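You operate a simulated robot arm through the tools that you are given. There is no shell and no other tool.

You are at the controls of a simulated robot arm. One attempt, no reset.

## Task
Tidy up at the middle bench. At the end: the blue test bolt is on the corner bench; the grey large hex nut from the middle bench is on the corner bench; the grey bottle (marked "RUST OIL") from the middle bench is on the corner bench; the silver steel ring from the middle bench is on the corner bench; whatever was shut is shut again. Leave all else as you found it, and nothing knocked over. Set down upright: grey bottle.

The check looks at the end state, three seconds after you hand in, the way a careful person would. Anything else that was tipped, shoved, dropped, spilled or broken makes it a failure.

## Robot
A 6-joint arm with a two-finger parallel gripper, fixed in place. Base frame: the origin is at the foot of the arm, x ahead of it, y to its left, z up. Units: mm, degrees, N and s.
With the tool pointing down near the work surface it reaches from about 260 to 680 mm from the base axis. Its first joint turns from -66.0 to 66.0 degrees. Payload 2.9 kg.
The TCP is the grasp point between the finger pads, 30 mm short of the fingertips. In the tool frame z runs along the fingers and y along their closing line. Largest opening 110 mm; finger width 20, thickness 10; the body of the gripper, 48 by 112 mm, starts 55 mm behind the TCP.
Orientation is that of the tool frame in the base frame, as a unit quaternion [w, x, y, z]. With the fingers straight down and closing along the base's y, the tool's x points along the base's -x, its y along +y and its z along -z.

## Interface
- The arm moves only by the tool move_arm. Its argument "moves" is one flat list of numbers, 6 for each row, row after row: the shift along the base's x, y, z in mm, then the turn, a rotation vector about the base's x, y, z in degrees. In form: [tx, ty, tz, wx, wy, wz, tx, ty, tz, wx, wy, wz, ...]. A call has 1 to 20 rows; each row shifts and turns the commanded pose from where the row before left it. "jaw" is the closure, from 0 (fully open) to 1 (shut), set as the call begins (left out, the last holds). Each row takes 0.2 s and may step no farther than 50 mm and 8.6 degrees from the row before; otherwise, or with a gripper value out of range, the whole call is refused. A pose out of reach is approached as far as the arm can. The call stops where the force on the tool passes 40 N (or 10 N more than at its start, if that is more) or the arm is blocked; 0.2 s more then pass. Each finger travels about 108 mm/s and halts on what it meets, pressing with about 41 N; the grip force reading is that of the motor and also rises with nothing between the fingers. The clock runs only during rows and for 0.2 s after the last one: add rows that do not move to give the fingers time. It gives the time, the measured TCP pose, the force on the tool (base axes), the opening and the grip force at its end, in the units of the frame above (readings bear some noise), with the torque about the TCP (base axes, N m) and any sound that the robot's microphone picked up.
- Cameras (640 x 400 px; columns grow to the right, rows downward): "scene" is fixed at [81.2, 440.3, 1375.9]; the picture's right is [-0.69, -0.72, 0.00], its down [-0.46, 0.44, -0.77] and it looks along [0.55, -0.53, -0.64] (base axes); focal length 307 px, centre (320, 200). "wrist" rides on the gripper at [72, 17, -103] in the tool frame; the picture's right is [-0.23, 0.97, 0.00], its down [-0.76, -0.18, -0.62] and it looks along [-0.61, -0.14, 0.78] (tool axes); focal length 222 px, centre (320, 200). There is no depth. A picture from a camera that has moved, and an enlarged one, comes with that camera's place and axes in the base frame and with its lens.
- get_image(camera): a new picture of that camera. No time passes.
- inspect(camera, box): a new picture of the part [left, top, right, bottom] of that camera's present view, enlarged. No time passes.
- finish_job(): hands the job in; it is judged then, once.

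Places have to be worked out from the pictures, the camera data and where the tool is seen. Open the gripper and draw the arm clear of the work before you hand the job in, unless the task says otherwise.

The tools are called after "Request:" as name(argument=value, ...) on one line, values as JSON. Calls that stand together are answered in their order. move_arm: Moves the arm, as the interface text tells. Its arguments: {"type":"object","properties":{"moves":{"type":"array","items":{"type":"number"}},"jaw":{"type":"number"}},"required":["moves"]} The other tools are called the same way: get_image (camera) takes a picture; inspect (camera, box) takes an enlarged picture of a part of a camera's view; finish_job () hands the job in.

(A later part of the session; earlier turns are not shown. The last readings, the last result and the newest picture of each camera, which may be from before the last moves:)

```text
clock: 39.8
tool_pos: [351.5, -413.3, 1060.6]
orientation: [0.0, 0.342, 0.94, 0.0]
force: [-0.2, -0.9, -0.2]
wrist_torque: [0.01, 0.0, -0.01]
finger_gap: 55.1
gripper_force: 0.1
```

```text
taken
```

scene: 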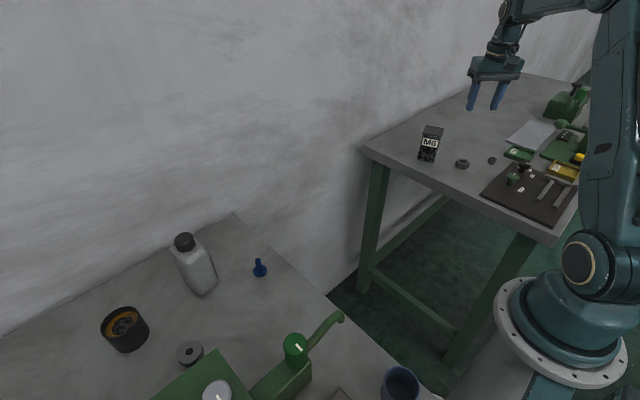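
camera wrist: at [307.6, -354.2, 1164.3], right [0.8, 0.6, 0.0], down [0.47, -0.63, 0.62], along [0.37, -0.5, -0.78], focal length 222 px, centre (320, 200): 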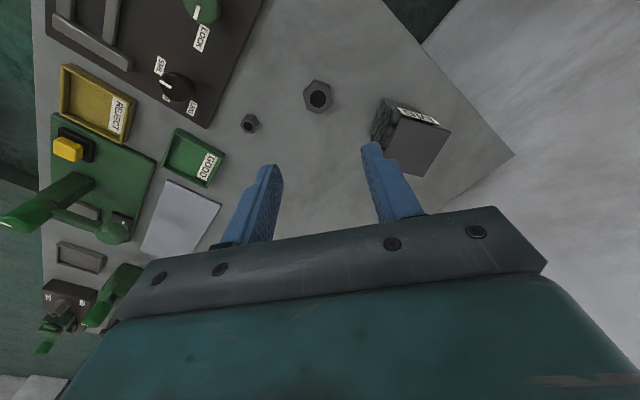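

The nut is safely placed. Now I'll move to above the bolt, estimated at (443,260).

Request:
move_arm(moves=[3, 20, 0, 0, 0, 2, 6, 40, 0, 0, 0, 4.5, 6, 45, 0, 0, 0, 5, 6, 45, 0, 0, 0, 5, 6, 45, 0, 0, 0, 5, 6, 45, 0, 0, 0, 5, 6, 45, 0, 0, 0, 5, 6, 45, 0, 0, 0, 5, 6, 45, 0, 0, 0, 5, 6, 45, 0, 0, 0, 5, 6, 45, 0, 0, 0, 5, 6, 45, 0, 0, 0, 5, 6, 45, 0, 0, 0, 5, 6, 45, 0, 0, 0, 5, 6, 40, 0, 0, 0, 3.5, 6, 30, 0, 0, 0, 0, 1, 2, 0, 0, 0, 0, 0, 0, 0, 0, 0, 0], jaw=0.5)

Request:
get_image(camera="wrist")

Request:
inspect(camera="wrist", box=[240, 60, 420, 190])

```text
clock: 43.6
tool_pos: [444.4, 257.1, 1055.8]
orientation: [0.001, -0.259, 0.966, 0.0]
force: [-0.1, 0.5, 1.0]
wrist_torque: [0.02, -0.01, 0.04]
finger_gap: 54.8
gripper_force: 0.1
```

```text
taken
camera wrist: at [373.6, 236.9, 1159.0], right [-0.29, 0.96, 0.0], down [0.75, 0.23, 0.62], along [0.6, 0.18, -0.78], focal length 222 px, centre (320, 200)
```

wrist: 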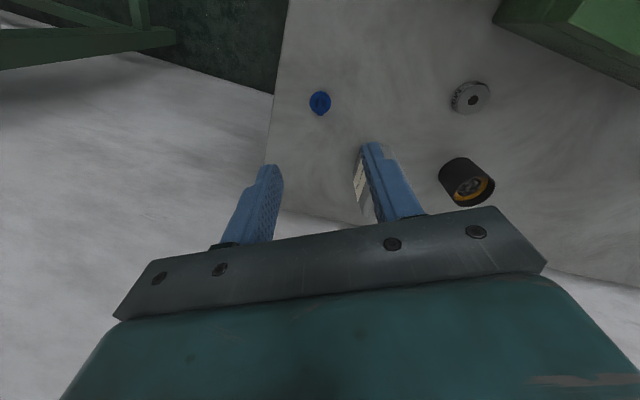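

```text
3.08 times, centred on (330, 125) of wrist
camera zoom: at [373.6, 236.9, 1159.0], right [-0.29, 0.96, 0.0], down [0.75, 0.23, 0.62], along [0.6, 0.18, -0.78], focal length 684 px, centre (289, 431)
```

zoom: 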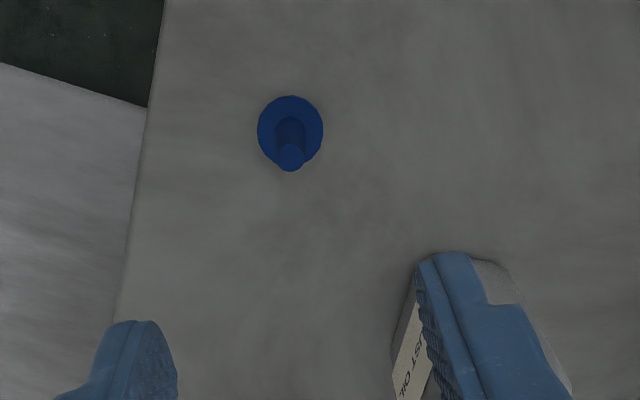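

The bolt stands head-down at ≈(451.5,259.5) with its tip at z≈891. I'll shift over it and descend to z≈915 to check alignment.

Request:
move_arm(moves=[2.5, 0.7, -30, 0, 0, 0, 2.5, 0.7, -35, 0, 0, 0, 2.5, 0.6, -35, 0, 0, 0, 0, 0, -25, 0, 0, 0, 0, 0, -15, 0, 0, 0, 0, 0, 0, 0, 0, 0, 0, 0, 0, 0, 0, 0])

Request:
get_image(camera="wrist")

Request:
inspect(camera="wrist", box=[230, 100, 420, 230])

```text
clock: 45.2
tool_pos: [450.8, 256.6, 916.8]
orientation: [0.0, -0.26, 0.966, 0.0]
force: [-0.6, 0.1, 0.2]
wrist_torque: [-0.01, -0.02, -0.01]
finger_gap: 54.9
gripper_force: 0.0
```

```text
taken
camera wrist: at [379.0, 236.1, 1020.4], right [-0.29, 0.96, 0.0], down [0.75, 0.23, 0.62], along [0.6, 0.18, -0.78], focal length 222 px, centre (320, 200)
```

wrist: 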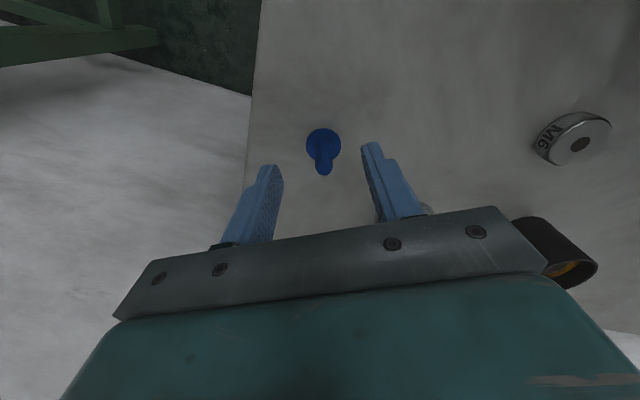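

```text
3.08 times, centred on (325, 165) of wrist
camera zoom: at [379.0, 236.1, 1020.4], right [-0.29, 0.96, 0.0], down [0.75, 0.23, 0.62], along [0.6, 0.18, -0.78], focal length 684 px, centre (305, 308)
```

zoom: 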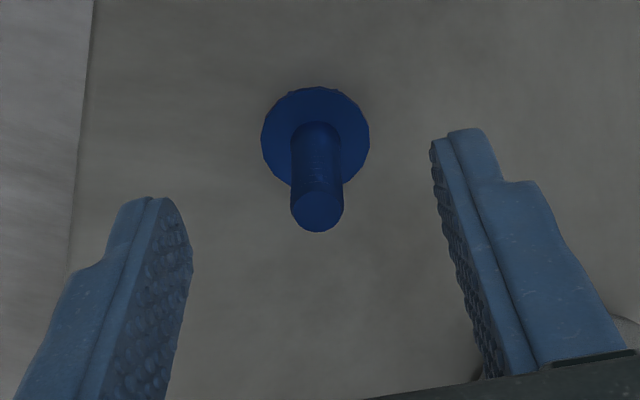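

The bolt is ~2.5 mm toward +y from the finger centre; its tip is at 891 and its head top about 859. I'll shift and lower to TCP 893, so the fingertips sit just above the head, then close.

Request:
move_arm(moves=[0, 1.3, -6, 0, 0, 0, 0, 1.2, -6, 0, 0, 0, 0, 0, -6, 0, 0, 0, 0, 0, -4, 0, 0, 0, 0, 0, -1.5, 0, 0, 0, 0, 0, 0, 0, 0, 0])

Request:
inspect(camera="wrist", box=[230, 110, 420, 240])

```text
clock: 46.6
tool_pos: [451.2, 260.8, 895.1]
orientation: [0.0, -0.258, 0.966, 0.0]
force: [-0.2, 0.1, -1.2]
wrist_torque: [0.04, 0.01, 0.02]
finger_gap: 55.1
gripper_force: 0.1
```

```text
3.08 times, centred on (325, 175) of wrist
camera zoom: at [380.5, 240.3, 998.2], right [-0.29, 0.96, 0.0], down [0.75, 0.23, 0.62], along [0.6, 0.18, -0.78], focal length 684 px, centre (305, 277)
```

zoom: 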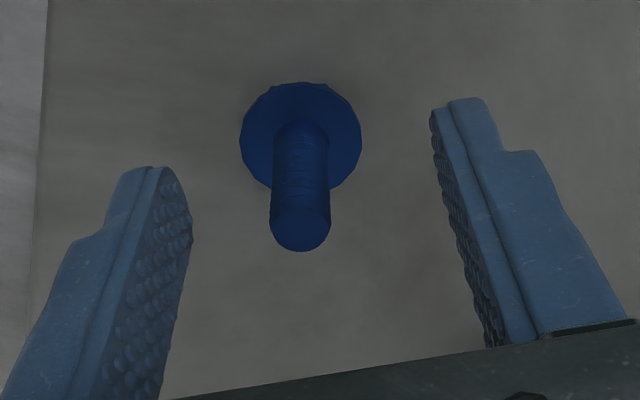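

Centred. I'll lower 2 mm more and close gently on the shank.

Request:
move_arm(moves=[0, 0, -1, 0, 0, 0, 0, 0, -1, 0, 0, 0, 0, 0, 0, 0, 0, 0])

Request:
move_arm(moves=[0, 0, 0, 0, 0, 0, 0, 0, 0, 0, 0, 0, 0, 0, 0, 0, 0, 0], jaw=1)

Request:
inspect(camera="wrist", box=[230, 110, 420, 240])

```text
clock: 47.4
tool_pos: [450.9, 261.8, 892.4]
orientation: [0.0, -0.259, 0.966, 0.001]
force: [0.1, 0.2, 0.1]
wrist_torque: [-0.02, 0.01, 0.02]
finger_gap: 55.0
gripper_force: 0.0
```

```text
clock: 48.2
tool_pos: [450.3, 261.2, 892.8]
orientation: [0.0, -0.259, 0.966, 0.0]
force: [-0.8, 0.3, -0.9]
wrist_torque: [0.0, -0.02, 0.03]
finger_gap: 10.7
gripper_force: 40.9
```

```text
3.08 times, centred on (325, 175) of wrist
camera zoom: at [379.3, 240.4, 996.9], right [-0.29, 0.96, 0.0], down [0.75, 0.23, 0.62], along [0.6, 0.18, -0.78], focal length 684 px, centre (305, 277)
```

zoom: 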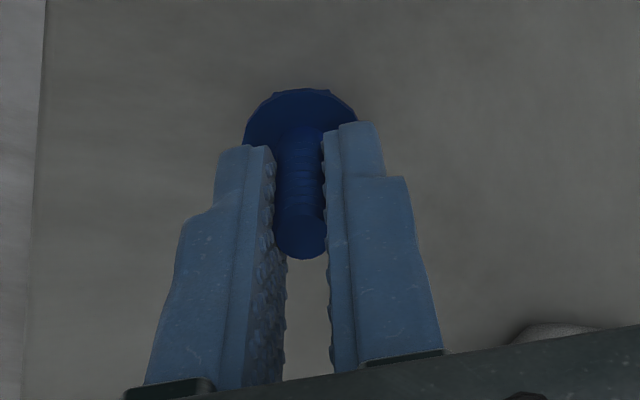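

Bolt gripped (gap 10.7 mm). I'll lift with a gentle ramp.

Request:
move_arm(moves=[0, 0, 1, 0, 0, 0, 0, 0, 2, 0, 0, 0, 0, 0, 3, 0, 0, 0, 0, 0, 4, 0, 0, 0, 0, 0, 6, 0, 0, 0, 0, 0, 8, 0, 0, 0, 0, 0, 10, 0, 0, 0, 0, 0, 12, 0, 0, 0, 0, 0, 14, 0, 0, 0, 0, 0, 16, 0, 0, 0, 0, 0, 16, 0, 0, 0, 0, 0, 16, 0, 0, 0, 0, 0, 14, 0, 0, 0, 0, 0, 12, 0, 0, 0, 0, 0, 8, 0, 0, 0, 0, 0, 4, 0, 0, 0, 0, 0, 2, 0, 0, 0, 0, 0, 0, 0, 0, 0])

Request:
get_image(camera="wrist")

```text
clock: 52.0
tool_pos: [449.5, 263.1, 1040.1]
orientation: [-0.001, -0.259, 0.966, 0.0]
force: [0.4, 0.3, -1.3]
wrist_torque: [0.0, 0.03, 0.01]
finger_gap: 10.8
gripper_force: 40.8
```

```text
taken
camera wrist: at [379.3, 241.5, 1144.1], right [-0.29, 0.96, 0.0], down [0.75, 0.23, 0.62], along [0.6, 0.18, -0.78], focal length 222 px, centre (320, 200)
```

wrist: 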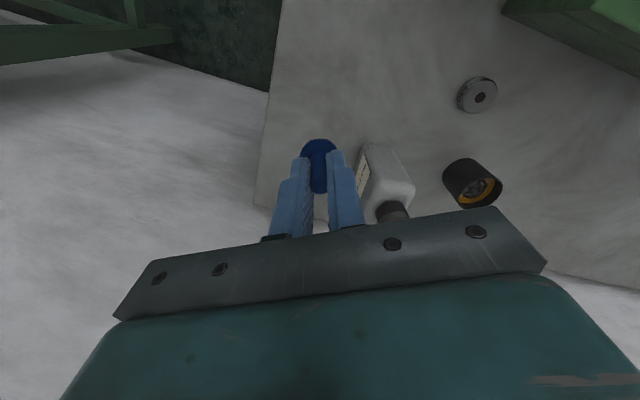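

The bolt is held. I'll carry it across slowly toward (340,-345) on the corner bench.

Request:
move_arm(moves=[-0.7, -4, 0, 0, 0, -0.5, -1.5, -8, 0, 0, 0, -0.9, -2.4, -13, 0, 0, 0, -1.5, -3.3, -18, 0, 0, 0, -2.1, -4.4, -24, 0, 0, 0, -2.8, -5.5, -30, 0, 0, 0, -3.5, -6.2, -34, 0, 0, 0, -3.9, -6.6, -36, 0, 0, 0, -4.2, -6.6, -36, 0, 0, 0, -4.2, -6.6, -36, 0, 0, 0, -4.2, -6.6, -36, 0, 0, 0, -4.2, -6.6, -36, 0, 0, 0, -4.2, -6.6, -36, 0, 0, 0, -4.2, -6.2, -34, 0, 0, 0, -3.9, -5.5, -30, 0, 0, 0, -3.5, -4.4, -24, 0, 0, 0, -2.8, -3.3, -18, 0, 0, 0, -2.1, -2.2, -12, 0, 0, 0, -1.4, -1.1, -6, 0, 0, 0, -0.7, -0.5, -3, 0, 0, 0, -0.3])

Request:
move_arm(moves=[-0.7, -4, 0, 0, 0, -0.5, -1.4, -8, 0, 0, 0, -0.9, -2.2, -12, 0, 0, 0, -1.4, -2.9, -16, 0, 0, 0, -1.8, -3.2, -18, 0, 0, 0, -2, -3.2, -18, 0, 0, 0, -2, -2.9, -16, 0, 0, 0, -1.8, -2.5, -14, 0, 0, 0, -1.6, -1.8, -10, 0, 0, 0, -1.2, -1.4, -8, 0, 0, 0, -0.9, -0.9, -5, 0, 0, 0, -0.6, -0.6, -3, 0, 0, 0, -0.3, 0, 0, 0, 0, 0, 0])

Request:
get_image(camera="wrist")

Request:
get_image(camera="scene")

```text
clock: 56.2
tool_pos: [362.3, -212.9, 1039.7]
orientation: [-0.001, 0.218, 0.976, 0.0]
force: [0.1, -0.7, -0.7]
wrist_torque: [0.02, 0.0, -0.02]
finger_gap: 10.6
gripper_force: 41.0
```

```text
clock: 59.0
tool_pos: [339.7, -344.4, 1039.2]
orientation: [0.0, 0.343, 0.939, 0.0]
force: [0.5, -0.7, -0.6]
wrist_torque: [-0.02, 0.01, 0.02]
finger_gap: 10.4
gripper_force: 41.2
```

```text
taken
camera wrist: at [295.5, -284.3, 1143.4], right [0.8, 0.6, 0.0], down [0.47, -0.63, 0.62], along [0.37, -0.5, -0.78], focal length 222 px, centre (320, 200)
```

wrist: 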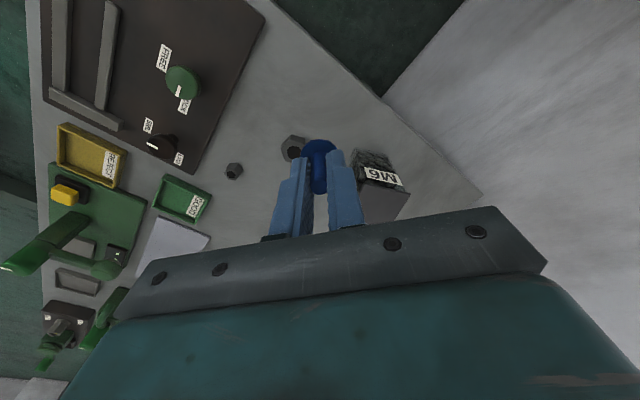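

```text
taken
```

scene: 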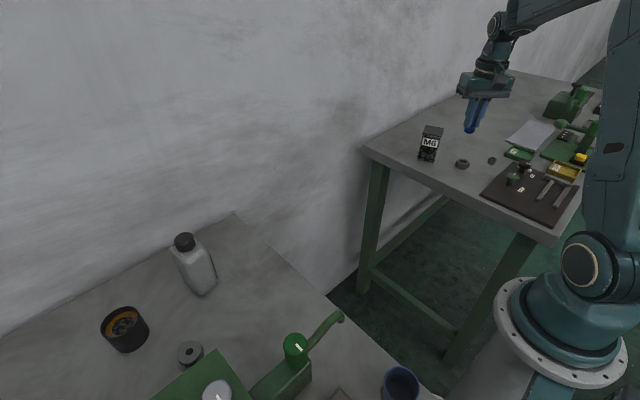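

All good. I'll descend to just above contact (TCP ≈895; contact expected at about 892.8).

Request:
move_arm(moves=[0, 0, -4, 0, 0, 0, 0, 0, -8, 0, 0, 0, 0, 0, -14, 0, 0, 0, 0, 0, -18, 0, 0, 0, 0, 0, -20, 0, 0, 0, 0, 0, -20, 0, 0, 0, 0, 0, -18, 0, 0, 0, 0, 0, -16, 0, 0, 0, 0, 0, -12, 0, 0, 0, 0, 0, -7, 0, 0, 0, 0, 0, -4, 0, 0, 0, 0, 0, -2, 0, 0, 0, 0, 0, 0, 0, 0, 0])

Request:
get_image(camera="wrist")

```text
clock: 61.8
tool_pos: [339.4, -345.3, 898.4]
orientation: [0.001, 0.344, 0.939, 0.0]
force: [0.1, 0.1, -1.1]
wrist_torque: [0.02, -0.02, -0.01]
finger_gap: 11.0
gripper_force: 40.9
```

```text
taken
camera wrist: at [296.3, -284.6, 1001.8], right [0.8, 0.6, 0.0], down [0.47, -0.63, 0.62], along [0.37, -0.5, -0.78], focal length 222 px, centre (320, 200)
```

wrist: 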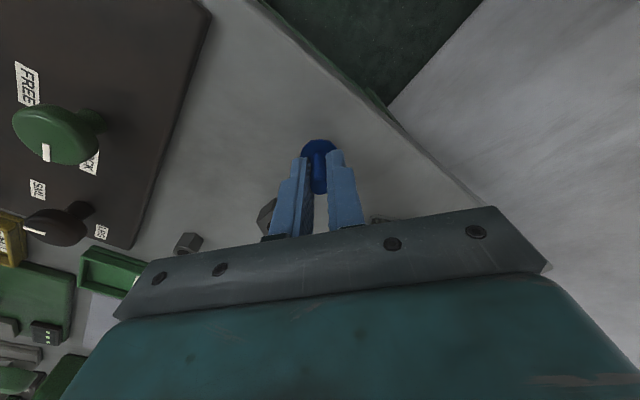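

About 5 mm remains. I'll lower in 1 mm rows.

Request:
move_arm(moves=[0, 0, -1, 0, 0, 0, 0, 0, -1, 0, 0, 0, 0, 0, -1, 0, 0, 0, 0, 0, -1, 0, 0, 0, 0, 0, 0, 0, 0, 0])

Request:
move_arm(moves=[0, 0, -0.7, 0, 0, 0, 0, 0, -0.7, 0, 0, 0, 0, 0, 0, 0, 0, 0])

```text
clock: 63.0
tool_pos: [339.2, -345.2, 894.2]
orientation: [0.001, 0.343, 0.939, 0.0]
force: [-2.1, -1.3, 3.5]
wrist_torque: [-0.02, 0.05, 0.01]
finger_gap: 10.8
gripper_force: 41.4
```

```text
clock: 63.8
tool_pos: [340.1, -344.7, 893.3]
orientation: [0.0, 0.343, 0.939, -0.001]
force: [-8.4, 2.8, 23.8]
wrist_torque: [0.2, 0.3, 0.01]
finger_gap: 10.7
gripper_force: 40.8
```

The bolt is firmly on the bench (24 N). I'll back off 0.9 mm, then open to about 40 mm.

Request:
move_arm(moves=[0, 0, 0.9, 0, 0, 0, 0, 0, 0, 0, 0, 0])

Request:
move_arm(moves=[0, 0, 0, 0, 0, 0, 0, 0, 0, 0, 0, 0], jaw=0.62)

Request:
get_image(camera="wrist")

```text
clock: 64.4
tool_pos: [341.2, -343.0, 894.1]
orientation: [0.001, 0.342, 0.94, 0.0]
force: [-4.4, 1.9, 21.8]
wrist_torque: [0.09, 0.2, 0.04]
finger_gap: 11.0
gripper_force: 40.8
```

```text
clock: 65.0
tool_pos: [340.4, -344.8, 891.6]
orientation: [-0.001, 0.342, 0.94, -0.001]
force: [-0.3, 0.3, -0.1]
wrist_torque: [0.0, 0.01, 0.03]
finger_gap: 41.7
gripper_force: 0.1
```

```text
taken
camera wrist: at [296.3, -283.9, 995.7], right [0.8, 0.6, 0.0], down [0.47, -0.63, 0.62], along [0.37, -0.5, -0.78], focal length 222 px, centre (320, 200)
```

wrist: 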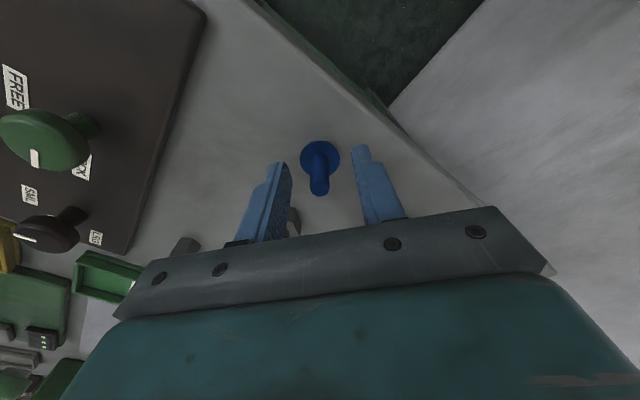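

The bolt stands upright on its head. I'll lift straight up, then return toward the ring at ≈(389,437).

Request:
move_arm(moves=[0, 0, 3, 0, 0, 0, 0, 0, 8, 0, 0, 0, 0, 0, 20, 0, 0, 0, 0, 0, 40, 0, 0, 0, 0, 0, 45, 0, 0, 0, 0, 0, 45, 0, 0, 0, 0, 0, 0, 0, 0, 0])

Request:
move_arm(moves=[2, 20, 0, 0, 0, 3, 2.5, 40, 0, 0, 0, 6.5, 2.7, 44, 0, 0, 0, 7, 2.7, 44, 0, 0, 0, 7, 2.7, 44, 0, 0, 0, 7, 2.7, 44, 0, 0, 0, 7, 2.7, 44, 0, 0, 0, 7, 2.7, 44, 0, 0, 0, 7, 2.7, 44, 0, 0, 0, 7, 2.7, 44, 0, 0, 0, 7, 2.7, 44, 0, 0, 0, 7, 2.7, 44, 0, 0, 0, 7, 2.7, 44, 0, 0, 0, 7, 2.7, 44, 0, 0, 0, 7, 2.7, 44, 0, 0, 0, 7, 2.7, 44, 0, 0, 0, 7, 2.7, 44, 0, 0, 0, 7, 2.5, 40, 0, 0, 0, 5.5, 1, 10, 0, 0, 0, 0, 0, 0, 0, 0, 0, 0])

Request:
get_image(camera="wrist")

Request:
get_image(camera="scene")

```text
clock: 66.6
tool_pos: [340.6, -345.9, 1054.9]
orientation: [0.0, 0.343, 0.939, 0.0]
force: [0.1, -0.2, 0.4]
wrist_torque: [-0.01, 0.0, -0.02]
finger_gap: 41.9
gripper_force: 0.1
```

```text
clock: 70.8
tool_pos: [388.0, 425.9, 1053.4]
orientation: [0.0, -0.642, 0.767, 0.0]
force: [-0.2, 0.4, -0.2]
wrist_torque: [0.01, -0.01, 0.01]
finger_gap: 41.8
gripper_force: 0.1
```

```text
taken
camera wrist: at [358.9, 357.2, 1156.4], right [-0.92, 0.39, 0.0], down [0.31, 0.72, 0.62], along [0.25, 0.57, -0.78], focal length 222 px, centre (320, 200)
```

wrist: 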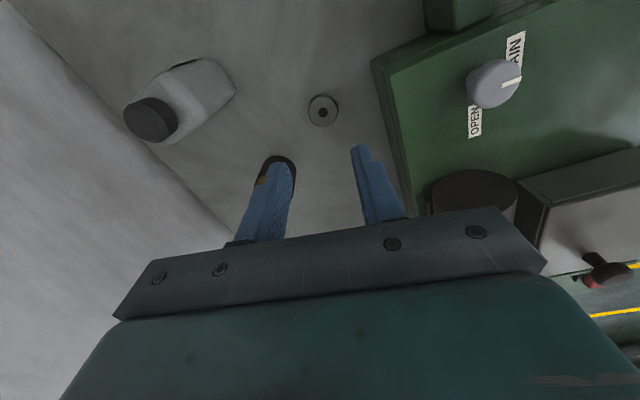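

```text
taken
```

scene: 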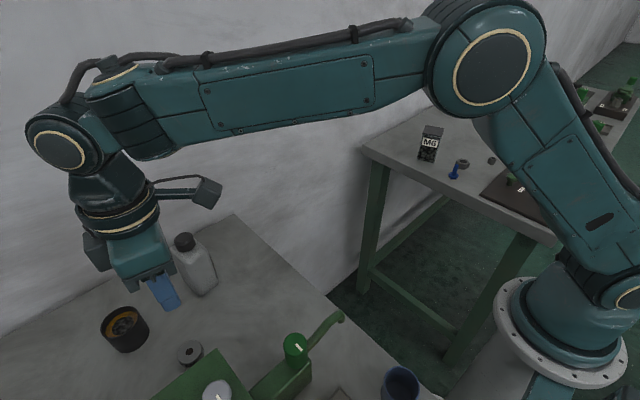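

The bolt and nut stand on the corner bench. I'll zoom into the wrist view for the ring and the bottle.

Request:
inspect(camera="wrist", box=[250, 60, 430, 200])

Request:
inspect(camera="wrist", box=[90, 30, 290, 210])

Request:
inspect(camera="scene", box=[80, 220, 240, 400])

```text
2.86 times, centred on (340, 130) of wrist
camera zoom: at [358.9, 357.2, 1156.4], right [-0.92, 0.39, 0.0], down [0.31, 0.72, 0.62], along [0.25, 0.57, -0.78], focal length 635 px, centre (263, 400)
```

zoom: 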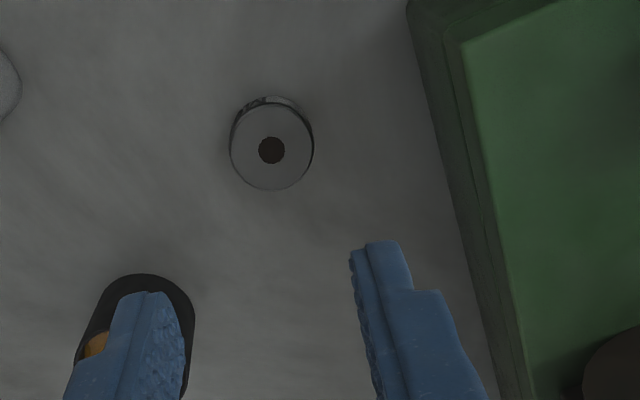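

```text
2.22 times, centred on (190, 120) of wrist
camera zoom: at [358.9, 357.2, 1156.4], right [-0.92, 0.39, 0.0], down [0.31, 0.72, 0.62], along [0.25, 0.57, -0.78], focal length 494 px, centre (609, 378)
```

zoom: 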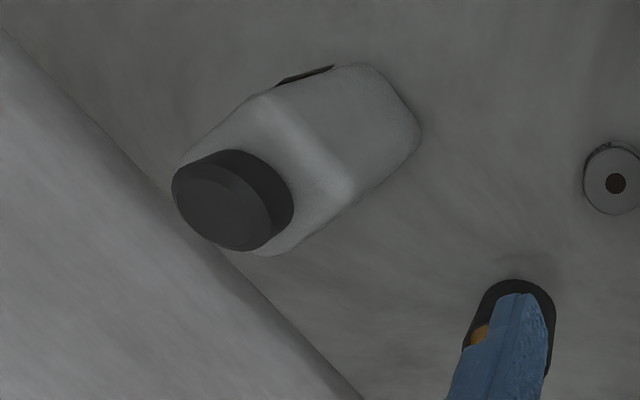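

```text
2.22 times, centred on (160, 310) of scene
camera zoom: at [81.2, 440.3, 1375.9], right [-0.69, -0.72, 0.0], down [-0.46, 0.44, -0.77], along [0.55, -0.53, -0.64], focal length 682 px, centre (676, -44)
```

zoom: 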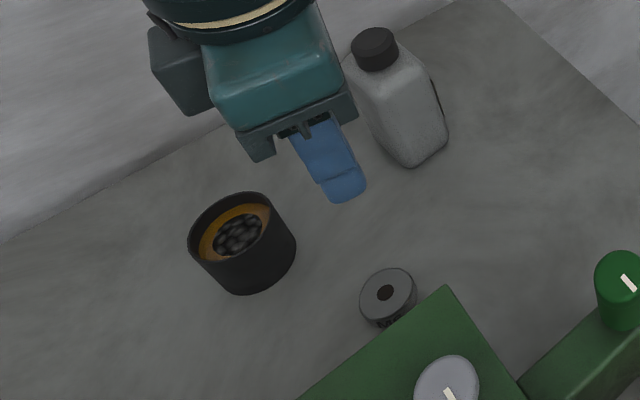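

The ring is centred at ≈(391,438), ~37 mm in diameter, and the green machine's face is at x≈315. With this yaw (80°) and a 60 mm opening the fingers clear the machine, so I'll descend to z≈905 and re-check.

Request:
move_arm(moves=[1, 4, -25, 0, 0, 0, 1, 4, -35, 0, 0, 0, 1, 4, -35, 0, 0, 0, 0, 0, -30, 0, 0, 0, 0, 0, -16, 0, 0, 0, 0, 0, -7, 0, 0, 0, 0, 0, 0, 0, 0, 0, 0, 0, 0, 0, 0, 0], jaw=0.45)

Request:
get_image(camera="wrist")

Request:
get_image(camera="scene")

```text
clock: 72.6
tool_pos: [390.1, 440.3, 905.7]
orientation: [0.0, -0.643, 0.766, -0.001]
force: [0.0, -0.2, -0.7]
wrist_torque: [-0.03, -0.01, 0.02]
finger_gap: 60.5
gripper_force: 0.1
```

```text
taken
camera wrist: at [361.5, 371.9, 1009.7], right [-0.92, 0.39, 0.0], down [0.31, 0.72, 0.62], along [0.25, 0.57, -0.78], focal length 222 px, centre (320, 200)
```

wrist: 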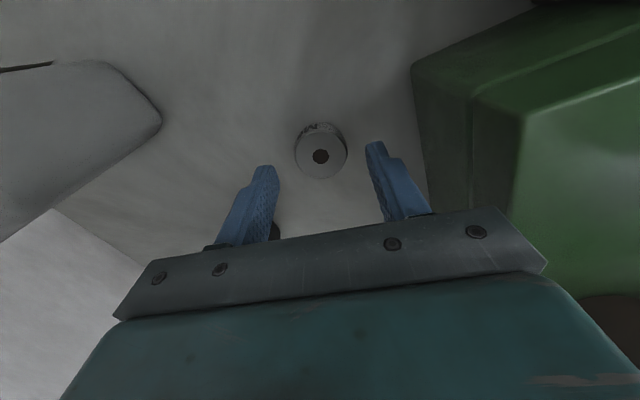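

```text
taken
```

scene: 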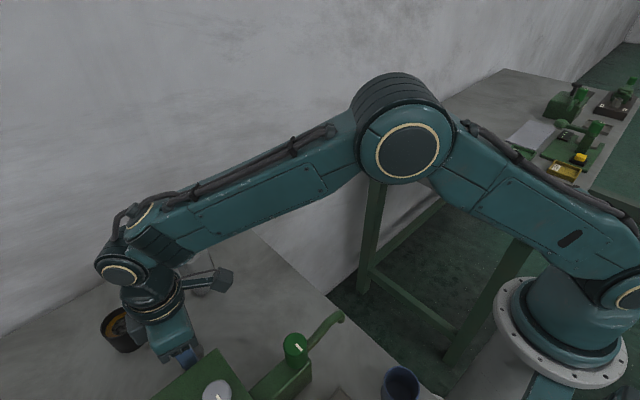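

The ring is centred between the fingers. I'll descend to TCP ≈881.5, with the tips just above the bench.

Request:
move_arm(moves=[0, 0, -6, 0, 0, 0, 0, 0, -6, 0, 0, 0, 0, 0, -5, 0, 0, 0, 0, 0, -4, 0, 0, 0, 0, 0, -2, 0, 0, 0, 0, 0, 0, 0, 0, 0])

Request:
get_image(camera="wrist")

```text
clock: 74.0
tool_pos: [391.2, 436.1, 883.0]
orientation: [0.0, -0.642, 0.767, 0.0]
force: [0.1, 0.0, -1.5]
wrist_torque: [0.03, -0.01, 0.06]
finger_gap: 60.5
gripper_force: 0.0
```

```text
taken
camera wrist: at [362.6, 369.5, 986.9], right [-0.92, 0.39, 0.0], down [0.31, 0.72, 0.62], along [0.25, 0.57, -0.78], focal length 222 px, centre (320, 200)
```

wrist: 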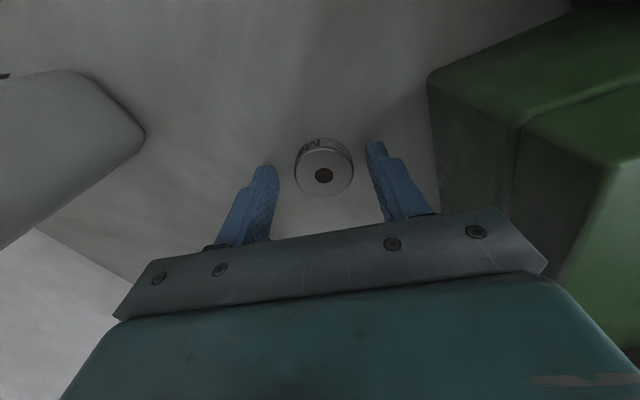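

I'll lower another 1.5 mm, then close on the ring.

Request:
move_arm(moves=[0, 1, -0.8, 0, 0, 0, 0, 0.5, -0.7, 0, 0, 0, 0, 0, 0, 0, 0, 0])

Request:
move_arm(moves=[0, 0, 0, 0, 0, 0, 0, 0, 0, 0, 0, 0, 0, 0, 0, 0, 0, 0], jaw=1)

Request:
inspect(camera="wrist", box=[230, 110, 420, 240])

```text
clock: 74.8
tool_pos: [390.7, 437.8, 881.4]
orientation: [-0.001, -0.642, 0.767, 0.0]
force: [-0.3, -0.2, -0.2]
wrist_torque: [0.0, 0.04, 0.05]
finger_gap: 60.4
gripper_force: 0.0
```

```text
clock: 75.6
tool_pos: [391.7, 438.1, 881.4]
orientation: [-0.001, -0.642, 0.766, 0.0]
force: [0.1, -0.1, 0.2]
wrist_torque: [-0.01, 0.04, 0.01]
finger_gap: 36.2
gripper_force: 40.9
```

```text
3.08 times, centred on (325, 175) of wrist
camera zoom: at [362.3, 370.7, 984.8], right [-0.92, 0.39, 0.0], down [0.31, 0.72, 0.62], along [0.25, 0.57, -0.78], focal length 684 px, centre (305, 277)
```

zoom: 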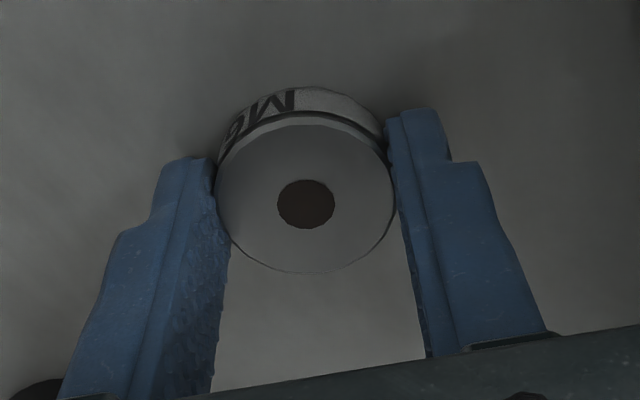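

The ring is gripped (36.2 mm). I'll lift slowly to z≈1040.

Request:
move_arm(moves=[0, 0, 1, 0, 0, 0, 0, 0, 1, 0, 0, 0, 0, 0, 2, 0, 0, 0, 0, 0, 3, 0, 0, 0, 0, 0, 4, 0, 0, 0, 0, 0, 6, 0, 0, 0, 0, 0, 8, 0, 0, 0, 0, 0, 10, 0, 0, 0, 0, 0, 12, 0, 0, 0, 0, 0, 14, 0, 0, 0, 0, 0, 16, 0, 0, 0, 0, 0, 16, 0, 0, 0, 0, 0, 16, 0, 0, 0, 0, 0, 16, 0, 0, 0, 0, 0, 14, 0, 0, 0, 0, 0, 10, 0, 0, 0, 0, 0, 6, 0, 0, 0, 0, 0, 3, 0, 0, 0, 0, 0, 1, 0, 0, 0, 0, 0, 0, 0, 0, 0])

Request:
get_image(camera="wrist")

```text
clock: 79.8
tool_pos: [391.9, 440.6, 1040.0]
orientation: [0.0, -0.642, 0.767, 0.001]
force: [-0.4, 0.0, -1.4]
wrist_torque: [0.01, 0.01, 0.02]
finger_gap: 36.4
gripper_force: 41.4
```

```text
taken
camera wrist: at [362.6, 371.6, 1144.3], right [-0.92, 0.39, 0.0], down [0.31, 0.72, 0.62], along [0.25, 0.57, -0.78], focal length 222 px, centre (320, 200)
```

wrist: 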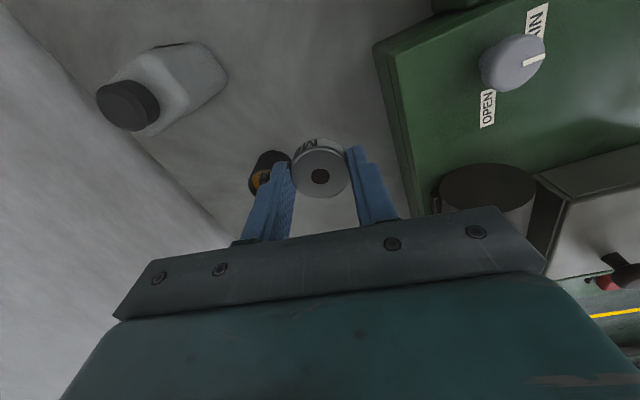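

The ring is held. I'll carry it slowly across toward (372,-490).

Request:
move_arm(moves=[-0.6, -5, 0, 0, 0, -0.7, -0.6, -10, 0, 0, 0, -1.3, -0.6, -16, 0, 0, 0, -2.2, -0.6, -22, 0, 0, 0, -3, -0.6, -28, 0, 0, 0, -3.8, -0.6, -34, 0, 0, 0, -4.6, -0.6, -38, 0, 0, 0, -5.1, -0.6, -40, 0, 0, 0, -5.4, -0.6, -40, 0, 0, 0, -5.4, -0.6, -40, 0, 0, 0, -5.4, -0.6, -40, 0, 0, 0, -5.4, -0.6, -40, 0, 0, 0, -5.4, -0.6, -40, 0, 0, 0, -5.4, -0.6, -38, 0, 0, 0, -5.1, -0.6, -34, 0, 0, 0, -4.6, -0.6, -28, 0, 0, 0, -3.8, -0.6, -20, 0, 0, 0, -2.7, -0.6, -12, 0, 0, 0, -1.6, -0.6, -6, 0, 0, 0, -0.8, -0.6, -3, 0, 0, 0, -0.4])

Request:
move_arm(moves=[-0.4, -5, 0, 0, 0, -0.7, -0.4, -10, 0, 0, 0, -1.3, -0.4, -16, 0, 0, 0, -2.2, -0.4, -22, 0, 0, 0, -3, -0.4, -28, 0, 0, 0, -3.8, -0.4, -32, 0, 0, 0, -4.3, -0.4, -34, 0, 0, 0, -4.6, -0.4, -34, 0, 0, 0, -4.6, -0.4, -34, 0, 0, 0, -4.6, -0.4, -34, 0, 0, 0, -4.6, -0.4, -32, 0, 0, 0, -4.3, -0.4, -28, 0, 0, 0, -3.8, -0.4, -24, 0, 0, 0, -3.2, -0.4, -20, 0, 0, 0, -2.7, -0.4, -15, 0, 0, 0, -2, -0.4, -11, 0, 0, 0, -1.5, -0.4, -8, 0, 0, 0, -1.1, -0.4, -4, 0, 0, 0, -0.5, 0, -3, 0, 0, 0, -0.4, 0, 0, 0, 0, 0, 0])

Request:
get_image(camera="wrist")

Request:
get_image(camera="scene")

```text
clock: 84.0
tool_pos: [380.4, -96.2, 1039.5]
orientation: [0.0, -0.068, 0.998, 0.0]
force: [0.4, -0.7, -1.7]
wrist_torque: [0.02, 0.02, 0.05]
finger_gap: 35.7
gripper_force: 40.9
```

```text
clock: 88.2
tool_pos: [371.4, -488.9, 1039.7]
orientation: [0.0, 0.386, 0.922, 0.0]
force: [-0.7, -0.3, 0.0]
wrist_torque: [0.01, -0.01, 0.02]
finger_gap: 35.8
gripper_force: 40.2
```

```text
taken
camera wrist: at [332.5, -424.7, 1143.4], right [0.85, 0.52, 0.0], down [0.41, -0.67, 0.62], along [0.33, -0.53, -0.78], focal length 222 px, centre (320, 200)
```

wrist: 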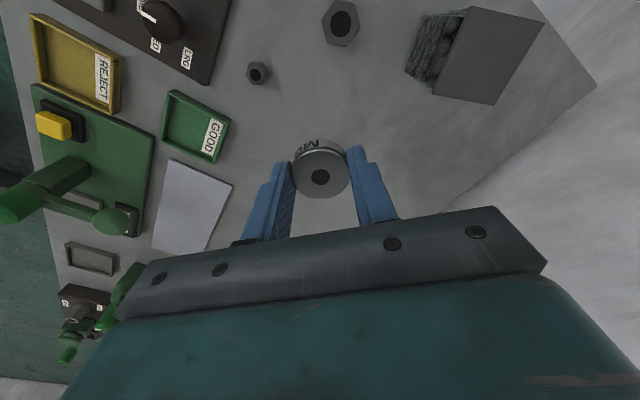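

```text
taken
```

scene: 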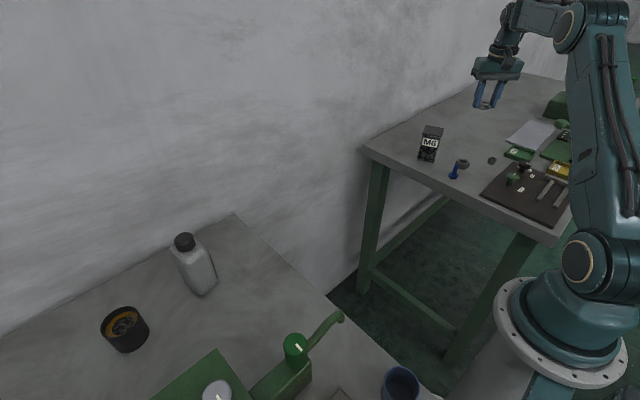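

The spot below is clear. I'll descend to just above contact.

Request:
move_arm(moves=[0, 0, -4, 0, 0, 0, 0, 0, -8, 0, 0, 0, 0, 0, -14, 0, 0, 0, 0, 0, -18, 0, 0, 0, 0, 0, -20, 0, 0, 0, 0, 0, -20, 0, 0, 0, 0, 0, -20, 0, 0, 0, 0, 0, -18, 0, 0, 0, 0, 0, -14, 0, 0, 0, 0, 0, -10, 0, 0, 0, 0, 0, -6, 0, 0, 0, 0, 0, -3, 0, 0, 0, 0, 0, 0, 0, 0, 0])

Request:
get_image(camera="wrist")

```text
clock: 91.0
tool_pos: [372.7, -488.8, 885.0]
orientation: [0.0, 0.386, 0.922, -0.001]
force: [-0.2, 0.5, -1.7]
wrist_torque: [0.0, 0.02, -0.02]
finger_gap: 35.8
gripper_force: 41.2
```

```text
taken
camera wrist: at [334.7, -424.7, 989.1], right [0.85, 0.52, 0.0], down [0.41, -0.67, 0.62], along [0.33, -0.53, -0.78], focal length 222 px, centre (320, 200)
```

wrist: 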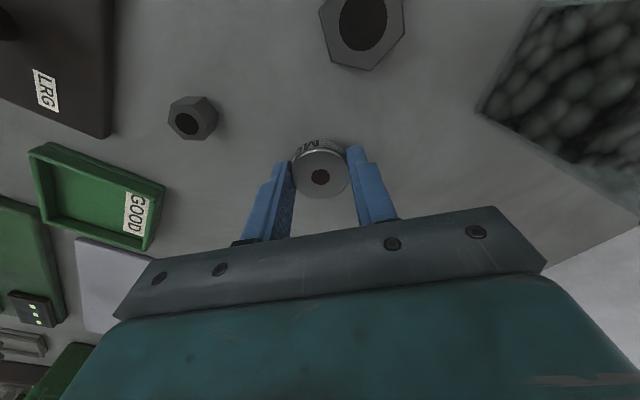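

About 3.5 mm to contact. I'll lower in small rows.

Request:
move_arm(moves=[0, 0, -1, 0, 0, 0, 0, 0, -1, 0, 0, 0, 0, 0, -0.7, 0, 0, 0, 0, 0, 0, 0, 0, 0])

Request:
move_arm(moves=[0, 0, -0.6, 0, 0, 0, 0, 0, 0, 0, 0, 0])

```text
clock: 92.0
tool_pos: [372.2, -490.1, 883.7]
orientation: [0.0, 0.385, 0.923, 0.0]
force: [0.3, 0.4, -1.2]
wrist_torque: [0.03, 0.02, -0.04]
finger_gap: 36.1
gripper_force: 41.6
```

```text
clock: 92.6
tool_pos: [372.3, -489.0, 883.3]
orientation: [0.0, 0.386, 0.923, 0.0]
force: [0.4, -0.4, -1.7]
wrist_torque: [0.02, -0.02, -0.01]
finger_gap: 35.7
gripper_force: 41.4
```

Still free, so I'll continue in 0.6 mm steps.

Request:
move_arm(moves=[0, 0, -0.6, 0, 0, 0, 0, 0, -0.6, 0, 0, 0, 0, 0, 0, 0, 0, 0])

Request:
move_arm(moves=[0, 0, -0.5, 0, 0, 0, 0, 0, 0, 0, 0, 0])

```text
clock: 93.4
tool_pos: [371.5, -490.0, 881.5]
orientation: [0.0, 0.386, 0.922, 0.0]
force: [1.0, 0.2, -1.3]
wrist_torque: [0.02, -0.02, 0.02]
finger_gap: 35.8
gripper_force: 41.4
```

```text
clock: 94.0
tool_pos: [372.2, -489.4, 881.1]
orientation: [0.0, 0.386, 0.923, 0.0]
force: [-1.1, 0.5, 2.8]
wrist_torque: [0.03, 0.05, 0.01]
finger_gap: 35.8
gripper_force: 40.8
```

The force has turned positive (2.8 N), so the ring is on the bench. I'll open to about 60 mm to release.

Request:
move_arm(moves=[0, 0, 0, 0, 0, 0, 0, 0, 0, 0, 0, 0, 0, 0, 0, 0, 0, 0], jaw=0.45)

Request:
move_arm(moves=[0, 0, 3, 0, 0, 0, 0, 0, 8, 0, 0, 0, 0, 0, 20, 0, 0, 0, 0, 0, 40, 0, 0, 0, 0, 0, 45, 0, 0, 0, 0, 0, 45, 0, 0, 0, 0, 0, 20, 0, 0, 0, 0, 0, 0, 0, 0, 0])

Request:
get_image(camera="wrist")

Request:
get_image(camera="scene")

```text
clock: 94.8
tool_pos: [373.0, -489.0, 880.8]
orientation: [0.0, 0.386, 0.922, 0.0]
force: [0.1, 0.7, -0.1]
wrist_torque: [0.01, 0.0, -0.03]
finger_gap: 60.7
gripper_force: 0.1
```

```text
clock: 96.6
tool_pos: [373.8, -487.0, 1062.5]
orientation: [0.0, 0.386, 0.922, 0.001]
force: [-0.1, -1.4, 0.0]
wrist_torque: [-0.01, 0.0, 0.02]
finger_gap: 60.9
gripper_force: 0.0
```

```text
taken
camera wrist: at [335.0, -423.4, 1165.9], right [0.85, 0.52, 0.0], down [0.41, -0.67, 0.62], along [0.33, -0.53, -0.78], focal length 222 px, centre (320, 200)
```

wrist: 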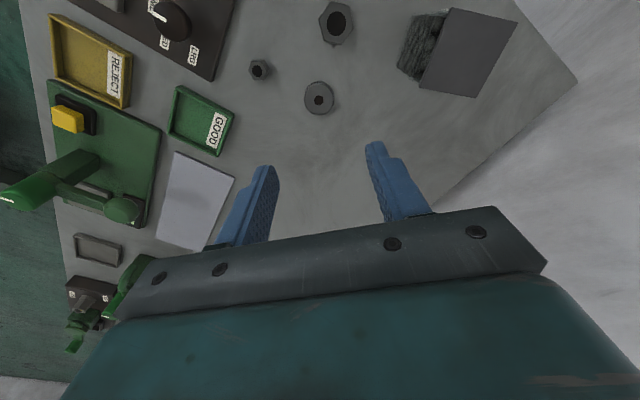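

```text
taken
```

scene: 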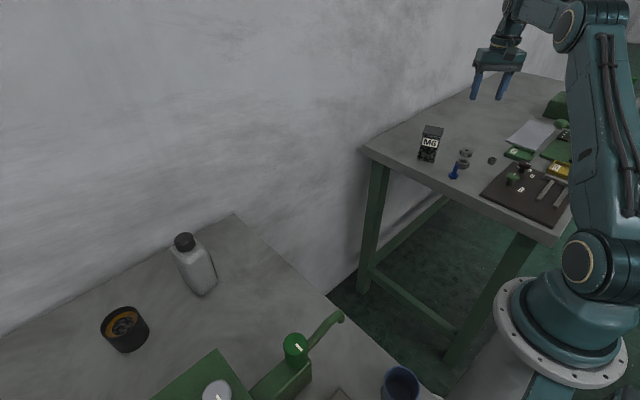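

The ring is placed. Next is the bottle, at ≈(513,357) with its cap top ≈975. I'll travel high and hover near it at yaw 0 so the fingers close along its narrow (y) side.

Request:
move_arm(moves=[4, 20, 4, 0, 0, 1, 7, 40, 4, 0, 0, 2, 7.3, 44, 4, 0, 0, 2.6, 7.3, 44, 4, 0, 0, 2.6, 7.3, 44, 4, 0, 0, 2.6, 7.3, 44, 4, 0, 0, 2.6, 7.3, 44, 4, 0, 0, 2.6, 7.3, 44, 2, 0, 0, 2.6, 7.3, 44, 0, 0, 0, 2.6, 7.3, 44, 0, 0, 0, 2.6, 7.3, 44, 0, 0, 0, 2.6, 7.3, 44, 0, 0, 0, 2.6, 7.3, 44, 0, 0, 0, 2.6, 7.3, 44, 0, 0, 0, 2.6, 7.3, 44, 0, 0, 0, 2.6, 7.3, 44, 0, 0, 0, 2.6, 7.3, 44, 0, 0, 0, 2.6, 7.3, 44, 0, 0, 0, 2.6, 7, 40, 0, 0, 0, 0.9, 0, 0, 0, 0, 0, 0], jaw=0.25)

Request:
get_image(camera="wrist")

Request:
get_image(camera="scene")

```text
clock: 100.8
tool_pos: [508.6, 317.0, 1092.3]
orientation: [-0.001, -0.001, 1.0, -0.001]
force: [-0.3, 0.0, -0.6]
wrist_torque: [0.01, -0.03, 0.01]
finger_gap: 82.5
gripper_force: 0.1
```

```text
taken
camera wrist: at [436.1, 334.2, 1195.3], right [0.23, 0.97, 0.0], down [0.76, -0.18, 0.62], along [0.61, -0.14, -0.78], focal length 222 px, centre (320, 200)
```

wrist: 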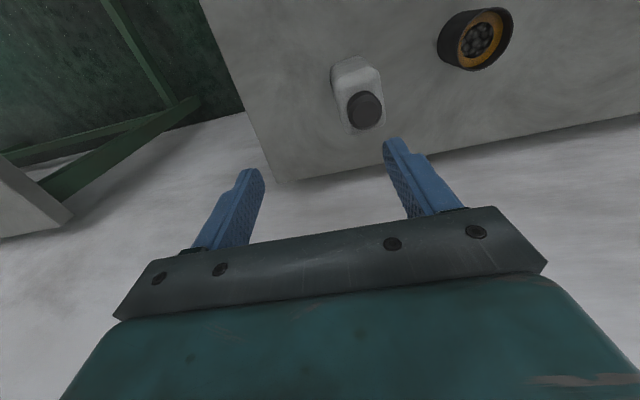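

```text
taken
```

scene: 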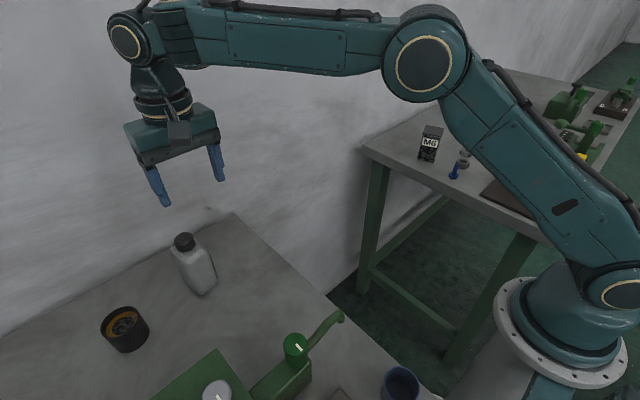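

I'll zoom in on the bottle to get its exact footprint and orientation.

Request:
inspect(camera="wrist", box=[300, 30, 420, 150])

Request:
inspect(camera="scene", box=[140, 210, 260, 310])

```text
3.33 times, centred on (360, 90) of wrist
camera zoom: at [436.1, 334.2, 1195.3], right [0.23, 0.97, 0.0], down [0.76, -0.18, 0.62], along [0.61, -0.14, -0.78], focal length 740 px, centre (187, 567)
```

zoom: 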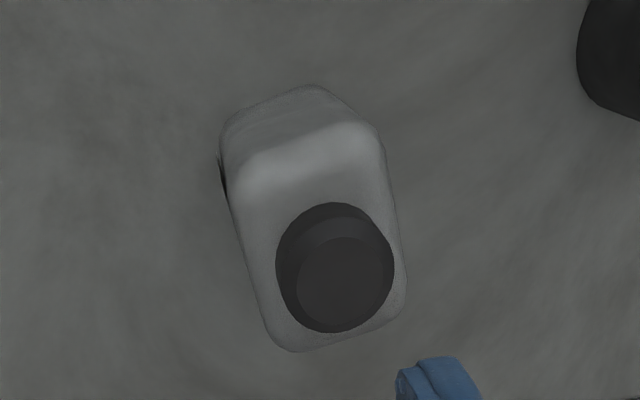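

```text
4.00 times, centred on (200, 260) of scene
camera zoom: at [81.2, 440.4, 1375.9], right [-0.69, -0.72, 0.0], down [-0.46, 0.44, -0.77], along [0.55, -0.53, -0.64], focal length 1228 px, centre (800, -40)
```

zoom: 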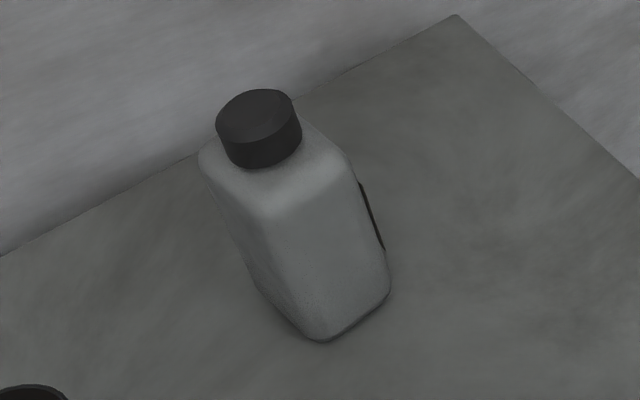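

The bottle is axis-aligned, about 60×43 mm, centred near (515,360). I'll move directly above it at z≈1040, with the tips 30+ mm above the cap, and check finger centring.

Request:
move_arm(moves=[1.5, 12, -10, 0, 0, 0, 2, 14, -15, 0, 0, 0, 2, 12, -15, 0, 0, 0, 0, 5, -10, 0, 0, 0, 0, 0, 0, 0, 0, 0, 0, 0, 0, 0, 0, 0], jaw=0.25)

Request:
get_image(camera="wrist")

Request:
inspect(camera="wrist", box=[210, 60, 440, 220])

Request:
inspect(camera="scene", box=[120, 160, 280, 310])

```text
clock: 102.2
tool_pos: [513.2, 359.9, 1040.9]
orientation: [0.0, -0.001, 1.0, 0.001]
force: [0.9, -0.4, 0.3]
wrist_torque: [-0.02, 0.03, -0.02]
finger_gap: 82.2
gripper_force: 0.1
```

```text
taken
camera wrist: at [440.8, 375.6, 1145.6], right [0.23, 0.97, 0.0], down [0.76, -0.18, 0.62], along [0.61, -0.14, -0.78], focal length 222 px, centre (320, 200)
```

wrist: 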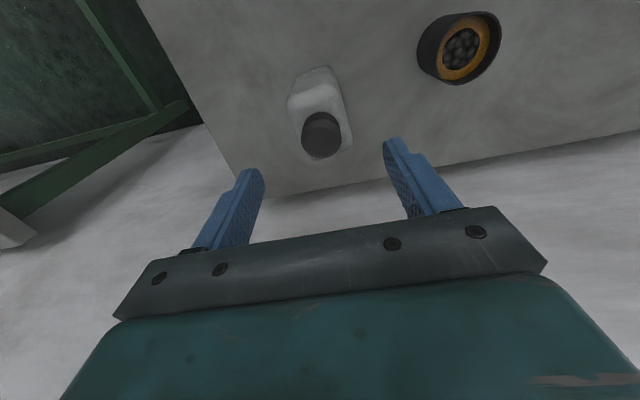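

```text
2.50 times, centred on (325, 140) of wrist
camera zoom: at [440.8, 375.6, 1145.6], right [0.23, 0.97, 0.0], down [0.76, -0.18, 0.62], along [0.61, -0.14, -0.78], focal length 555 px, centre (308, 350)
```

zoom: 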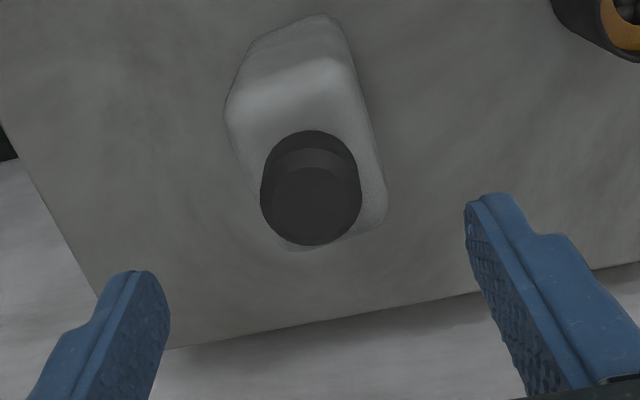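

```text
2.67 times, centred on (200, 235) of scene
camera zoom: at [81.2, 440.3, 1375.9], right [-0.69, -0.72, 0.0], down [-0.46, 0.44, -0.77], along [0.55, -0.53, -0.64], focal length 818 px, centre (640, 107)
```

zoom: 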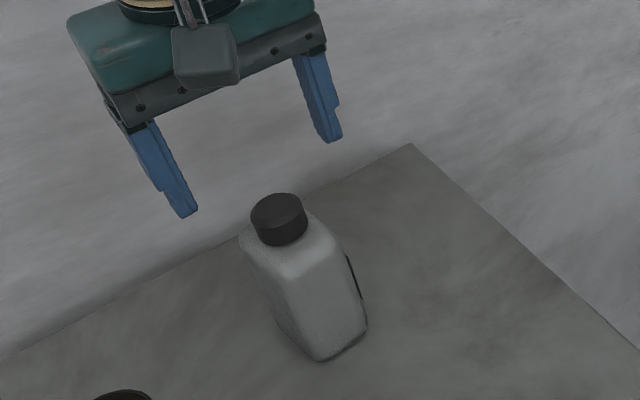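

The cap is within ~1.5 mm of the finger centreline, with its top ≈978. I'll nudge +1.3 in y and descend to z≈960 to re-check the straddle.

Request:
move_arm(moves=[0.5, 0.7, -15, 0, 0, 0, 0.5, 0.6, -20, 0, 0, 0, 0, 0, -20, 0, 0, 0, 0, 0, -15, 0, 0, 0, 0, 0, -8, 0, 0, 0, 0, 0, -3, 0, 0, 0, 0, 0, 0, 0, 0, 0, 0, 0, 0, 0, 0, 0])

Request:
get_image(camera="wrist")

Request:
inspect(camera="scene", box=[120, 200, 280, 310])

```text
clock: 104.0
tool_pos: [514.6, 361.4, 958.4]
orientation: [0.0, -0.001, 1.0, 0.0]
force: [0.2, -0.3, 0.1]
wrist_torque: [0.0, -0.01, 0.0]
finger_gap: 82.4
gripper_force: 0.1
```

```text
taken
camera wrist: at [442.1, 377.9, 1062.6], right [0.23, 0.97, 0.0], down [0.76, -0.18, 0.62], along [0.61, -0.14, -0.78], focal length 222 px, centre (320, 200)
```

wrist: 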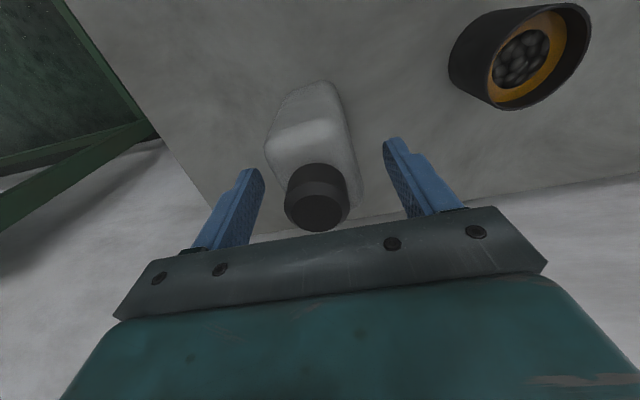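

```text
3.64 times, centred on (200, 255) of scene
camera zoom: at [81.2, 440.3, 1375.9], right [-0.69, -0.72, 0.0], down [-0.46, 0.44, -0.77], along [0.55, -0.53, -0.64], focal length 1116 px, centre (756, 0)
```

zoom: 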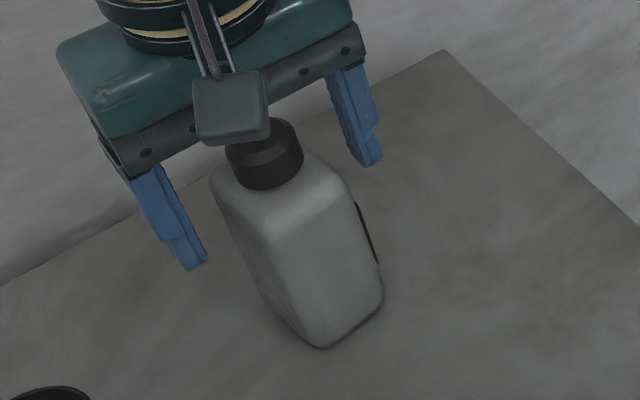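

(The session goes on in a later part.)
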